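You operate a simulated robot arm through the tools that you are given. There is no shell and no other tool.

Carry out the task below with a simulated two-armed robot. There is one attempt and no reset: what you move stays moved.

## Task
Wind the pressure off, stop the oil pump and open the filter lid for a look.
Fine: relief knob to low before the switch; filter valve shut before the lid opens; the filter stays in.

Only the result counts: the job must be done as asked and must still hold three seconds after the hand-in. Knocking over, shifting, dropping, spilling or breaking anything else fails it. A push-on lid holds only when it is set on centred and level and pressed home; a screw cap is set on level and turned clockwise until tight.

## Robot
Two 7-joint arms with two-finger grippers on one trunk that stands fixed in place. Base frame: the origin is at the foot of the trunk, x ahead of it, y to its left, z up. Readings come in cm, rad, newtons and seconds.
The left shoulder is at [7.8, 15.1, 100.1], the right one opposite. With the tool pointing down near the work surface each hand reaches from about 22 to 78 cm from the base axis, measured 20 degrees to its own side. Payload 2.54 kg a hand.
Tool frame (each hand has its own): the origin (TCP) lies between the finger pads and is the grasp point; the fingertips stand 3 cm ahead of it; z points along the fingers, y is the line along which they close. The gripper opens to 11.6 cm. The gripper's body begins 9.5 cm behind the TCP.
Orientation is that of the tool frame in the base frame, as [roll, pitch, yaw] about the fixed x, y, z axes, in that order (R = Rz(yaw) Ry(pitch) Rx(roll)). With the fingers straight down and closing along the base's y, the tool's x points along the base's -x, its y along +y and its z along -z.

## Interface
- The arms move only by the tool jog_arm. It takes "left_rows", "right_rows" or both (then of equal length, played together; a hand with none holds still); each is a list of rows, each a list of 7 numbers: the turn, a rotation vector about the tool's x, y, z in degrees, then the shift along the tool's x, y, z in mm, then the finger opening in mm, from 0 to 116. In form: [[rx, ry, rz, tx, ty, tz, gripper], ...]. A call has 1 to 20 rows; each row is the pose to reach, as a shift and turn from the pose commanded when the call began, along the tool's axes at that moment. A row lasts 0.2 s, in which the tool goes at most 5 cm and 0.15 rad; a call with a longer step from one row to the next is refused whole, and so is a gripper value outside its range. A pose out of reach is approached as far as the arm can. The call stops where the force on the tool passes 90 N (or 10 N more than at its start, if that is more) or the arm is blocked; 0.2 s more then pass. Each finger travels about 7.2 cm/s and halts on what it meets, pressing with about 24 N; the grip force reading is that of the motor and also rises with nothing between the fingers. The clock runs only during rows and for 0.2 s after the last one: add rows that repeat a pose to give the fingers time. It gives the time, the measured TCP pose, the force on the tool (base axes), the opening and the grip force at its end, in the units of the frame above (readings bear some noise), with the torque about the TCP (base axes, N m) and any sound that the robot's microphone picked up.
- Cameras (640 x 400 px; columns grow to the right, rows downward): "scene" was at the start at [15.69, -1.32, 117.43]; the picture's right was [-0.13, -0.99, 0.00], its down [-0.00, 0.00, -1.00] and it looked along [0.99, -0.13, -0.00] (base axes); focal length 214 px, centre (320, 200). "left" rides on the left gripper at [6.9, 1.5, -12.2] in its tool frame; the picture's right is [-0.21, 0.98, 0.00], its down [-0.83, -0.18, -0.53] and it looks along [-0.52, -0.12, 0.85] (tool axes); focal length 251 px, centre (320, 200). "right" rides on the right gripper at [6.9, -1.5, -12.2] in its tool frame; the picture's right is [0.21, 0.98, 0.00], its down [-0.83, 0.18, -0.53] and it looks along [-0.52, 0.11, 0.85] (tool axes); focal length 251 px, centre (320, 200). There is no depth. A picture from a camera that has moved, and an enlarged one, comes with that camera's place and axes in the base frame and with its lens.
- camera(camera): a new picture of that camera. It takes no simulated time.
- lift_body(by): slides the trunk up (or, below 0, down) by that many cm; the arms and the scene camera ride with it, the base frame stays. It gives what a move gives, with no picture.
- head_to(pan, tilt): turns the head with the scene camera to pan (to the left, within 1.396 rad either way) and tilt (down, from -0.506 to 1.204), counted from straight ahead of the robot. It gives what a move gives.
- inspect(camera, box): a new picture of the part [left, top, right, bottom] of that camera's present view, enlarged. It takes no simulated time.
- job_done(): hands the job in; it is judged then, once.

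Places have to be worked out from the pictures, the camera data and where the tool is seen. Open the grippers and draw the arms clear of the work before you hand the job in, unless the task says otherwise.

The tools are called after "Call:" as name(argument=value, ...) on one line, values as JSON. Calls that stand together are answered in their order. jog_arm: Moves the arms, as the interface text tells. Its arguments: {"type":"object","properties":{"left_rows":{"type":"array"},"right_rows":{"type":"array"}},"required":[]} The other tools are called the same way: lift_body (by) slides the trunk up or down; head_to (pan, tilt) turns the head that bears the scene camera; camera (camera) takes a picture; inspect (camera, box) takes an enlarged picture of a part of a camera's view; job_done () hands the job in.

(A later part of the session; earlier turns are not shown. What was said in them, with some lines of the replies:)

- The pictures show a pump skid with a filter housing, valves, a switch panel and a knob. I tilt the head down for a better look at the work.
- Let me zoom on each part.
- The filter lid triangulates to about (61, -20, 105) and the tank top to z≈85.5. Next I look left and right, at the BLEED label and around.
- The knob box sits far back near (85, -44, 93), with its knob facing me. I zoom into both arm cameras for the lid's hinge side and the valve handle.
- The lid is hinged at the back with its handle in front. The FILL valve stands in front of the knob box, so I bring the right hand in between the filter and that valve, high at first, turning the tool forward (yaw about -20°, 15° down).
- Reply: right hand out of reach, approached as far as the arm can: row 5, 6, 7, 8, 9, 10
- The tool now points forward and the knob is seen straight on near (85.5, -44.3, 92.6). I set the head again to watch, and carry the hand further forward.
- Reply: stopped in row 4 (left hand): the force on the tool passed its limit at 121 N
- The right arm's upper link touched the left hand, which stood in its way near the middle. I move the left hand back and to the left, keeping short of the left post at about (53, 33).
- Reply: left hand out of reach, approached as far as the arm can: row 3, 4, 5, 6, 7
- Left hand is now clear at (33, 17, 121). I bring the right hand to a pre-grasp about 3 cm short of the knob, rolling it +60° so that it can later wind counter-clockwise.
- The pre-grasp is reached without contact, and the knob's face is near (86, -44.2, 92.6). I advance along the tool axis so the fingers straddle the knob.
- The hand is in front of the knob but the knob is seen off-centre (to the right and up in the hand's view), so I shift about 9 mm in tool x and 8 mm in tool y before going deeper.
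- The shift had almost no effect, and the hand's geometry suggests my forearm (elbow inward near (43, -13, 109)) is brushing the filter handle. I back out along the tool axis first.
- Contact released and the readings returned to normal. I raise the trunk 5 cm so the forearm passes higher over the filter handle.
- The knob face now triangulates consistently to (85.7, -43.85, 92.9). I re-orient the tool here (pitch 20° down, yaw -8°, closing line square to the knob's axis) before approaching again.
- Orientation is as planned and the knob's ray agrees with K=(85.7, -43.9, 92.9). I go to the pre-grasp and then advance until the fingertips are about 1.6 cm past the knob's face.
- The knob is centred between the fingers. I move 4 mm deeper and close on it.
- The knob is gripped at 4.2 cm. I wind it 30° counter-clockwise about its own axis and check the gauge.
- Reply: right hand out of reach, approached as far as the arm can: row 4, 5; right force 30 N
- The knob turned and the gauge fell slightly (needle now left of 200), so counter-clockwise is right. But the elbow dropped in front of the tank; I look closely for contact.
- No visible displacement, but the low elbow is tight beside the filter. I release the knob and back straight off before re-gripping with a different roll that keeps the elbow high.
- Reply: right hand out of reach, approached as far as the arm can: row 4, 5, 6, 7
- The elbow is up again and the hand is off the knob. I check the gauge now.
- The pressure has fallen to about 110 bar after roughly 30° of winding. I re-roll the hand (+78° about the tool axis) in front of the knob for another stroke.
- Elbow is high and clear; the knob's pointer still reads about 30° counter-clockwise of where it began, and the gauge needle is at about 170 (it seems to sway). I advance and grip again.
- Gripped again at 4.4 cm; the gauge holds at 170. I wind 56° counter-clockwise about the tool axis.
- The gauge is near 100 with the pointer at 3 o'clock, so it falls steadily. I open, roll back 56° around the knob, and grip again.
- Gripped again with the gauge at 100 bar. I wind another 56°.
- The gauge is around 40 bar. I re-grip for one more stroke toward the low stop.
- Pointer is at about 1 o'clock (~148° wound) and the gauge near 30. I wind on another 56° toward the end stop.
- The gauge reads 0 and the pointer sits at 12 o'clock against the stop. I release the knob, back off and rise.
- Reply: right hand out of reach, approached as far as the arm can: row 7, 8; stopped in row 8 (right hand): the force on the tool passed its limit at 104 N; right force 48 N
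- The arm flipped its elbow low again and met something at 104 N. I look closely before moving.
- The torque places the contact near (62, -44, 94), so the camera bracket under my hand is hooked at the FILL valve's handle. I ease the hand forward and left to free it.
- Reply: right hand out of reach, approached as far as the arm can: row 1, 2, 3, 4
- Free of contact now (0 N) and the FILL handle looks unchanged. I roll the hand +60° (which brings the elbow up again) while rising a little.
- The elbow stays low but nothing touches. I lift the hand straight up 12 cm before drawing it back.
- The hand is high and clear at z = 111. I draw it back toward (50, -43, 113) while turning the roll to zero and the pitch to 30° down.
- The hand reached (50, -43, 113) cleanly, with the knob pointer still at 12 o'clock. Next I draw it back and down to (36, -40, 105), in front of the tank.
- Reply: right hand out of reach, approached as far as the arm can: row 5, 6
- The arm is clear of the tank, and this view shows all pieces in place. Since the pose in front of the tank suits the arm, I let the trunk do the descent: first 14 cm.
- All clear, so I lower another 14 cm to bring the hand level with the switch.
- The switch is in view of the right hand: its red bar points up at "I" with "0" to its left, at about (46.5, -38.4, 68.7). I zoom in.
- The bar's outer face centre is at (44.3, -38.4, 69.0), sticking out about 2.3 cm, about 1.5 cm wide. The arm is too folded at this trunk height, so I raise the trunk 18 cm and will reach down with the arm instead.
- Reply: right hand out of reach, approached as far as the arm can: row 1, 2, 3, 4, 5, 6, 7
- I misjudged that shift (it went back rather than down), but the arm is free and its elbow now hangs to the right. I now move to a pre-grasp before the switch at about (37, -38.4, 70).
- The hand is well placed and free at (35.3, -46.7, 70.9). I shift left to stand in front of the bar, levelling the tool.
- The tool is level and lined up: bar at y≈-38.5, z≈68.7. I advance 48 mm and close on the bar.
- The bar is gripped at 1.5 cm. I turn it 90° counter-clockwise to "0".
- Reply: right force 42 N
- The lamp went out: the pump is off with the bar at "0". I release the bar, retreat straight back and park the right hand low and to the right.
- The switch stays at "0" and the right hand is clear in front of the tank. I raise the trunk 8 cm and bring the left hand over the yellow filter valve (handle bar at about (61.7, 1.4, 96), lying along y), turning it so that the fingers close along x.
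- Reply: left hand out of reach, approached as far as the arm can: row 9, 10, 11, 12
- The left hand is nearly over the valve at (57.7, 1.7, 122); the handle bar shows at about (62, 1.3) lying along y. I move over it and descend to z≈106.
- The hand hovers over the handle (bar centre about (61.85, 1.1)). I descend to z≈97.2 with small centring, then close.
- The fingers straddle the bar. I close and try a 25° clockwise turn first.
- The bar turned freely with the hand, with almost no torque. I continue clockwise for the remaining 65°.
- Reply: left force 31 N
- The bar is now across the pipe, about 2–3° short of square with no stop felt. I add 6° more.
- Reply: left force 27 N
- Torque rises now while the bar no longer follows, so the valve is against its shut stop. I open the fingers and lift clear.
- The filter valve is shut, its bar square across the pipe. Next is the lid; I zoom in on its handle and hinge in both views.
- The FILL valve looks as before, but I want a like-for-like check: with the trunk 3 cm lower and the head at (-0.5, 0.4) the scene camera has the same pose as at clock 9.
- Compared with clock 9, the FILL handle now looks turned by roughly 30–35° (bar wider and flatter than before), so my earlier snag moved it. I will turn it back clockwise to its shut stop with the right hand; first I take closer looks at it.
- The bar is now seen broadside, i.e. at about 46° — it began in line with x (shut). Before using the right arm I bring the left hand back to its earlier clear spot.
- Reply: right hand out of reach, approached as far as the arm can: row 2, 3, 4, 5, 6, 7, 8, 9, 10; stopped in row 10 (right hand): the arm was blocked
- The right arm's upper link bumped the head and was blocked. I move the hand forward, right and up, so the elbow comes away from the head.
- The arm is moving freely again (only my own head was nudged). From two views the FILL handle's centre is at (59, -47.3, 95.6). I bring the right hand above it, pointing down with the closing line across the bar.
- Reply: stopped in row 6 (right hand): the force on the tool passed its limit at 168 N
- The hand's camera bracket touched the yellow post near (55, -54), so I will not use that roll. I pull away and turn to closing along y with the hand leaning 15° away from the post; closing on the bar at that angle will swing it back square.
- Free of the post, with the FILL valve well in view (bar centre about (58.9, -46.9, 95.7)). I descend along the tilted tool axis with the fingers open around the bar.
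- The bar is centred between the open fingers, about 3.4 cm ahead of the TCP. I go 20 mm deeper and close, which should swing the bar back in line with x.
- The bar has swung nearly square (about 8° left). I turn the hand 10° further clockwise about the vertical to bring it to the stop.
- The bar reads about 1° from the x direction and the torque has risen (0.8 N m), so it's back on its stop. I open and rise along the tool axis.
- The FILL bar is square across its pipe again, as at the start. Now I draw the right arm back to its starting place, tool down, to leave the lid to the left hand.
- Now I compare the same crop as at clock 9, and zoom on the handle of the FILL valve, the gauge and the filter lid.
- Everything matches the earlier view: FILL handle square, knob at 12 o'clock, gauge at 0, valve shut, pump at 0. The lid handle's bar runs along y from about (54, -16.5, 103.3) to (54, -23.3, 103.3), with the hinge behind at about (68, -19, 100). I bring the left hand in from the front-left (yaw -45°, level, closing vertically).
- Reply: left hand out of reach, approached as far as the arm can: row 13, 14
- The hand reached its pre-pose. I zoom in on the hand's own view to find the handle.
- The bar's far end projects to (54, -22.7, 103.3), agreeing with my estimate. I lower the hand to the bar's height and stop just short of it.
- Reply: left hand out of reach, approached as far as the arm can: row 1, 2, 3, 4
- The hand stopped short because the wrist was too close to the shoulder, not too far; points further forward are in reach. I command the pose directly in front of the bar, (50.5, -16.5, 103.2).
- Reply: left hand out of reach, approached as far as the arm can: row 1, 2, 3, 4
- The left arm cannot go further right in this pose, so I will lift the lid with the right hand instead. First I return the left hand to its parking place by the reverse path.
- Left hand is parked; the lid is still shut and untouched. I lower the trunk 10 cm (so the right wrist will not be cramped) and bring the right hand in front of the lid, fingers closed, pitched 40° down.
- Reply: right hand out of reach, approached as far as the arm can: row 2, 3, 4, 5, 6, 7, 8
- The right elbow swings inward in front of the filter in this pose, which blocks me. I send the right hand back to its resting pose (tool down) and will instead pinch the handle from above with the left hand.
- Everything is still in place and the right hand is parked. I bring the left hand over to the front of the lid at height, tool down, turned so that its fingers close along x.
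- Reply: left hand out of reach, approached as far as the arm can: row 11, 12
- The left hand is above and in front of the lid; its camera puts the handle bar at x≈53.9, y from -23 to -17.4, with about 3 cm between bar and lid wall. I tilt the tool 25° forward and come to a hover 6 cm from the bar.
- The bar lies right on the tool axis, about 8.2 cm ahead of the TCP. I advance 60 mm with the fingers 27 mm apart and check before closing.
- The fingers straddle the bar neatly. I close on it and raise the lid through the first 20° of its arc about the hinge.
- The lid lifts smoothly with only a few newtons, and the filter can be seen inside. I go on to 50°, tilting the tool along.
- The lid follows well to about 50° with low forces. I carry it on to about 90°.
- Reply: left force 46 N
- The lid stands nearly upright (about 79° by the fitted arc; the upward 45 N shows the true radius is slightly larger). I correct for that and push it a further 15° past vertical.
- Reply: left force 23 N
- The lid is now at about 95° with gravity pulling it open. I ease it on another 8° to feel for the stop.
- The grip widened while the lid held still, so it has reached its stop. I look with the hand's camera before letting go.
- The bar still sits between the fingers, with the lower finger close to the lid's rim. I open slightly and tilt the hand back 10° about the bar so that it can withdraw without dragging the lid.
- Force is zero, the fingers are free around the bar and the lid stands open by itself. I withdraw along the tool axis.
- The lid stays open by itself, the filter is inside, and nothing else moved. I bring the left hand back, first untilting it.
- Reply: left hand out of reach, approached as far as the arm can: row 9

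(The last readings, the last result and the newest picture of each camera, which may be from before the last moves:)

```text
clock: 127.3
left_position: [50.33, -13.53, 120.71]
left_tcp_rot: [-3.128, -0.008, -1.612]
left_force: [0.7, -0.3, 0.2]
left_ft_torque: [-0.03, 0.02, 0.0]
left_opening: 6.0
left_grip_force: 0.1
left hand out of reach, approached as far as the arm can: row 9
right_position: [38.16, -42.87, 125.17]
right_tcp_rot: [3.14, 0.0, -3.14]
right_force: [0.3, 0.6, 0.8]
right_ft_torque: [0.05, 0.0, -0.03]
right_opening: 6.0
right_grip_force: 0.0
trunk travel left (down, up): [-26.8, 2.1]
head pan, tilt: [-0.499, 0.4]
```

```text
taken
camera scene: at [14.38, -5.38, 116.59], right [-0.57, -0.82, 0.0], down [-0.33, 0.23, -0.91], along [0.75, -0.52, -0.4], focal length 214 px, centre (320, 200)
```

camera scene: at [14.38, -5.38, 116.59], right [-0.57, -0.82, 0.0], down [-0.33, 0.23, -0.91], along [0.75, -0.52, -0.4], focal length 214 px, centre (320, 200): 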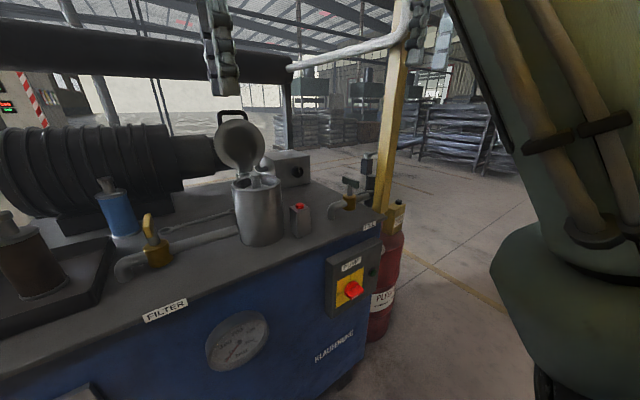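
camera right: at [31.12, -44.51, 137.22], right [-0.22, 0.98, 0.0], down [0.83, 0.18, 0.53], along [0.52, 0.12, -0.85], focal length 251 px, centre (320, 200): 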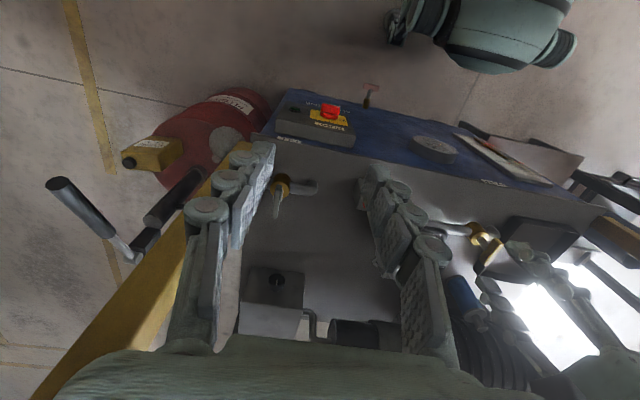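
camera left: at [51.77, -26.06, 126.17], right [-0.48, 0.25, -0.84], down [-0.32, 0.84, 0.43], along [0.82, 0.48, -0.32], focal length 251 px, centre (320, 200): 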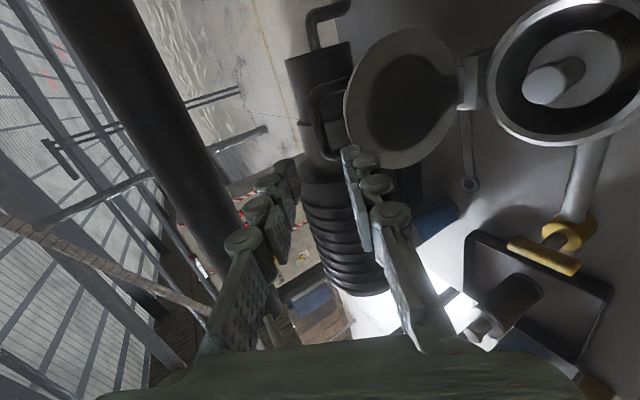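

The lid stays open. I finish parking the left hand at its clear place on the left.

Call:
jog_arm(left_rows=[[0, 0, 8.2, -27, 14, 1, 60], [0, 0, 16.4, -54, 28, 2, 60], [0, 0, 24.6, -82, 42, 3, 60], [0, 0, 32.8, -109, 56, 4, 60], [0, 0, 41, -136, 70, 5, 60], [0, 0, 49.2, -163, 84, 6, 60], [0, 0, 57.4, -190, 99, 7, 60], [0, 0, 65.6, -217, 113, 8, 60], [0, 0, 73.8, -245, 127, 9, 60], [0, 0, 82, -272, 141, 10, 60], [0, 0, 90, -299, 155, 10, 60], [0, 0, 90, -299, 155, 10, 60]])

Call:
head_to(pan=-0.3, tilt=0.5)

Call:
camera(camera="scene")

Call:
inspect(camera="scene", box=[220, 90, 480, 260])

Call:
inspect(camera="scene", box=[220, 240, 460, 380])

Call:
camera(camera="left")

Call:
camera(camera="right")

```text
clock: 129.9
left_position: [35.68, 16.28, 119.67]
left_tcp_rot: [3.131, 0.013, 3.081]
left_force: [0.9, 0.2, -0.2]
left_ft_torque: [0.02, 0.01, -0.04]
left_opening: 5.99
left_grip_force: 0.1
right_position: [38.2, -42.89, 125.07]
right_tcp_rot: [-3.141, 0.001, -3.141]
right_force: [-0.2, -0.8, 0.3]
right_ft_torque: [-0.03, 0.02, 0.0]
right_opening: 6.01
right_grip_force: 0.0
trunk travel left (down, up): [-26.8, 2.1]
head pan, tilt: [-0.499, 0.4]
```

```text
clock: 130.7
left_position: [35.85, 16.24, 119.5]
left_tcp_rot: [3.132, 0.015, 3.086]
left_force: [-0.2, -1.1, -0.2]
left_ft_torque: [-0.03, -0.03, 0.0]
left_opening: 6.0
left_grip_force: 0.1
right_position: [38.17, -42.78, 125.1]
right_tcp_rot: [-3.14, 0.0, -3.141]
right_force: [0.5, 0.3, -0.2]
right_ft_torque: [0.0, 0.0, 0.0]
right_opening: 6.0
right_grip_force: 0.0
trunk travel left (down, up): [-26.8, 2.1]
head pan, tilt: [-0.3, 0.499]
```

```text
taken
camera scene: at [15.46, -2.82, 115.83], right [-0.3, -0.95, 0.0], down [-0.46, 0.14, -0.88], along [0.84, -0.26, -0.48], focal length 214 px, centre (320, 200)
```

scene: 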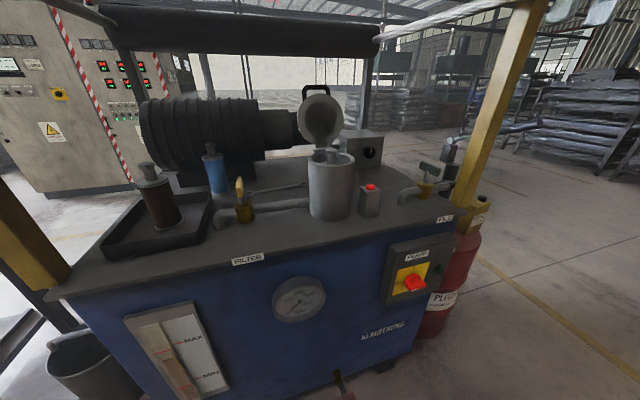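

```text
2.35 times, centred on (350, 175) of scene
camera zoom: at [15.46, -2.82, 115.83], right [-0.3, -0.95, 0.0], down [-0.46, 0.14, -0.88], along [0.84, -0.26, -0.48], focal length 505 px, centre (249, 259)
```

zoom: 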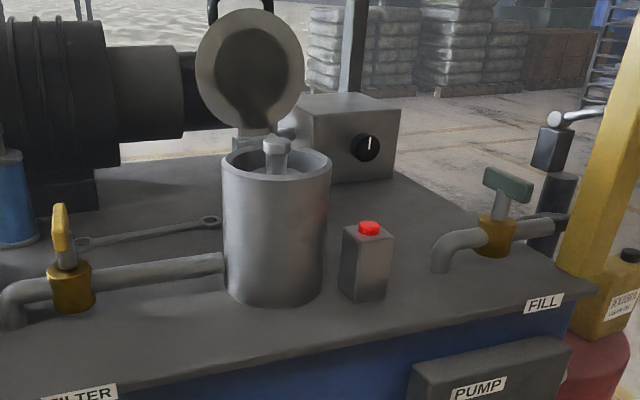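

```text
2.67 times, centred on (340, 310) of scene
camera zoom: at [15.46, -2.82, 115.83], right [-0.3, -0.95, 0.0], down [-0.46, 0.14, -0.88], along [0.84, -0.26, -0.48], focal length 572 px, centre (267, -93)
```

zoom: 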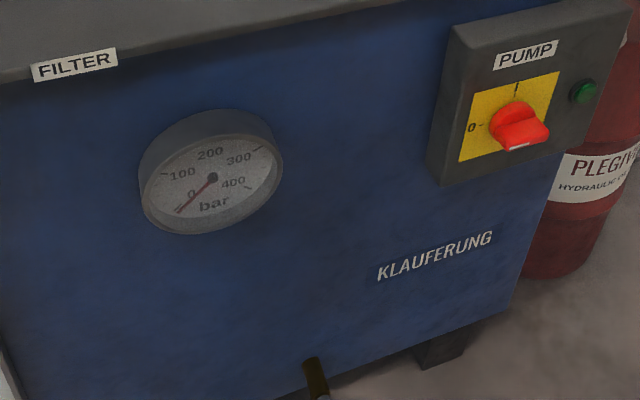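

```text
taken
camera left: at [28.78, 17.99, 131.8], right [0.27, 0.96, 0.01], down [0.81, -0.23, 0.54], along [0.53, -0.14, -0.84], focal length 251 px, centre (320, 200)
```

left: 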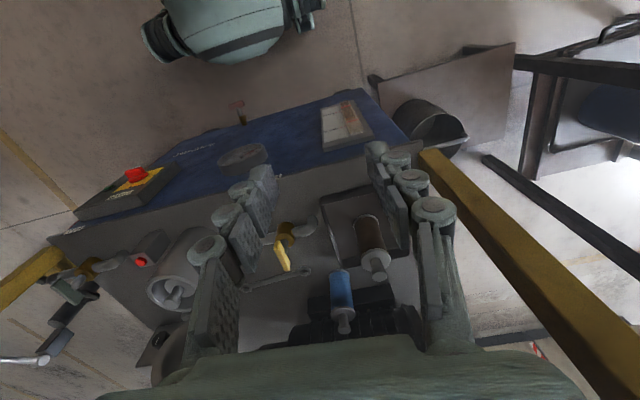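

```text
taken
camera right: at [31.14, -44.5, 137.21], right [-0.22, 0.98, 0.0], down [0.83, 0.18, 0.53], along [0.52, 0.12, -0.85], focal length 251 px, centre (320, 200)
```

right: 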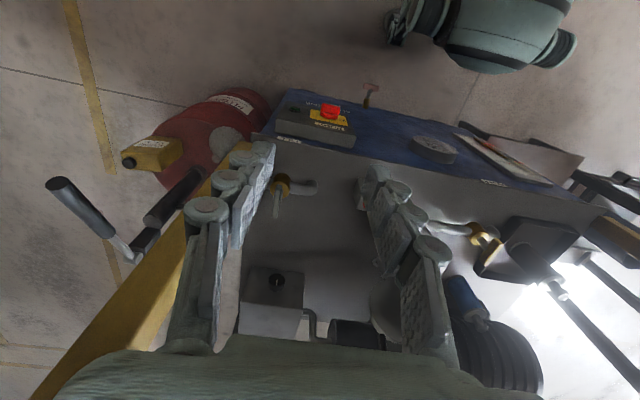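

Final check: the gauge reads 0 with the knob at 12 o'clock, the pump is at "0" with its lamp out, and the filter valve is square (shut). The lid stands open by itself with the filter inside. I knocked the FILL valve open partway through and turned it back; it is square again, at its stop. Both hands are open and clear, so I hand the job in.

Call:
job_done()

```text
The job is handed in.
```

The job is done and handed in. One thing went wrong along the way: I knocked the FILL valve about 46° open and turned it back to its shut stop.

- **Pressure:** I wound the relief knob counter-clockwise to its stop, and the gauge fell from about 210 bar to 0.
- **Pump:** I turned the switch to "0" only after the gauge read 0. Its lamp went out.
- **Filter valve:** It is shut, with the handle square across the pipe. I shut it before touching the lid.
- **Lid:** It stands open by itself at roughly 97°, resting on its stop. The filter is still inside.

**FILL valve:** The right hand snagged its handle while backing away from the relief knob. In the last pictures the handle looked the same as at the start. If the check counts any movement of that valve, even one put right, this is where the job could fail.

The right arm also brushed the filter handle and pressed against the yellow post once. In the last pictures nothing else looked out of place. Both grippers are open and clear of the work.
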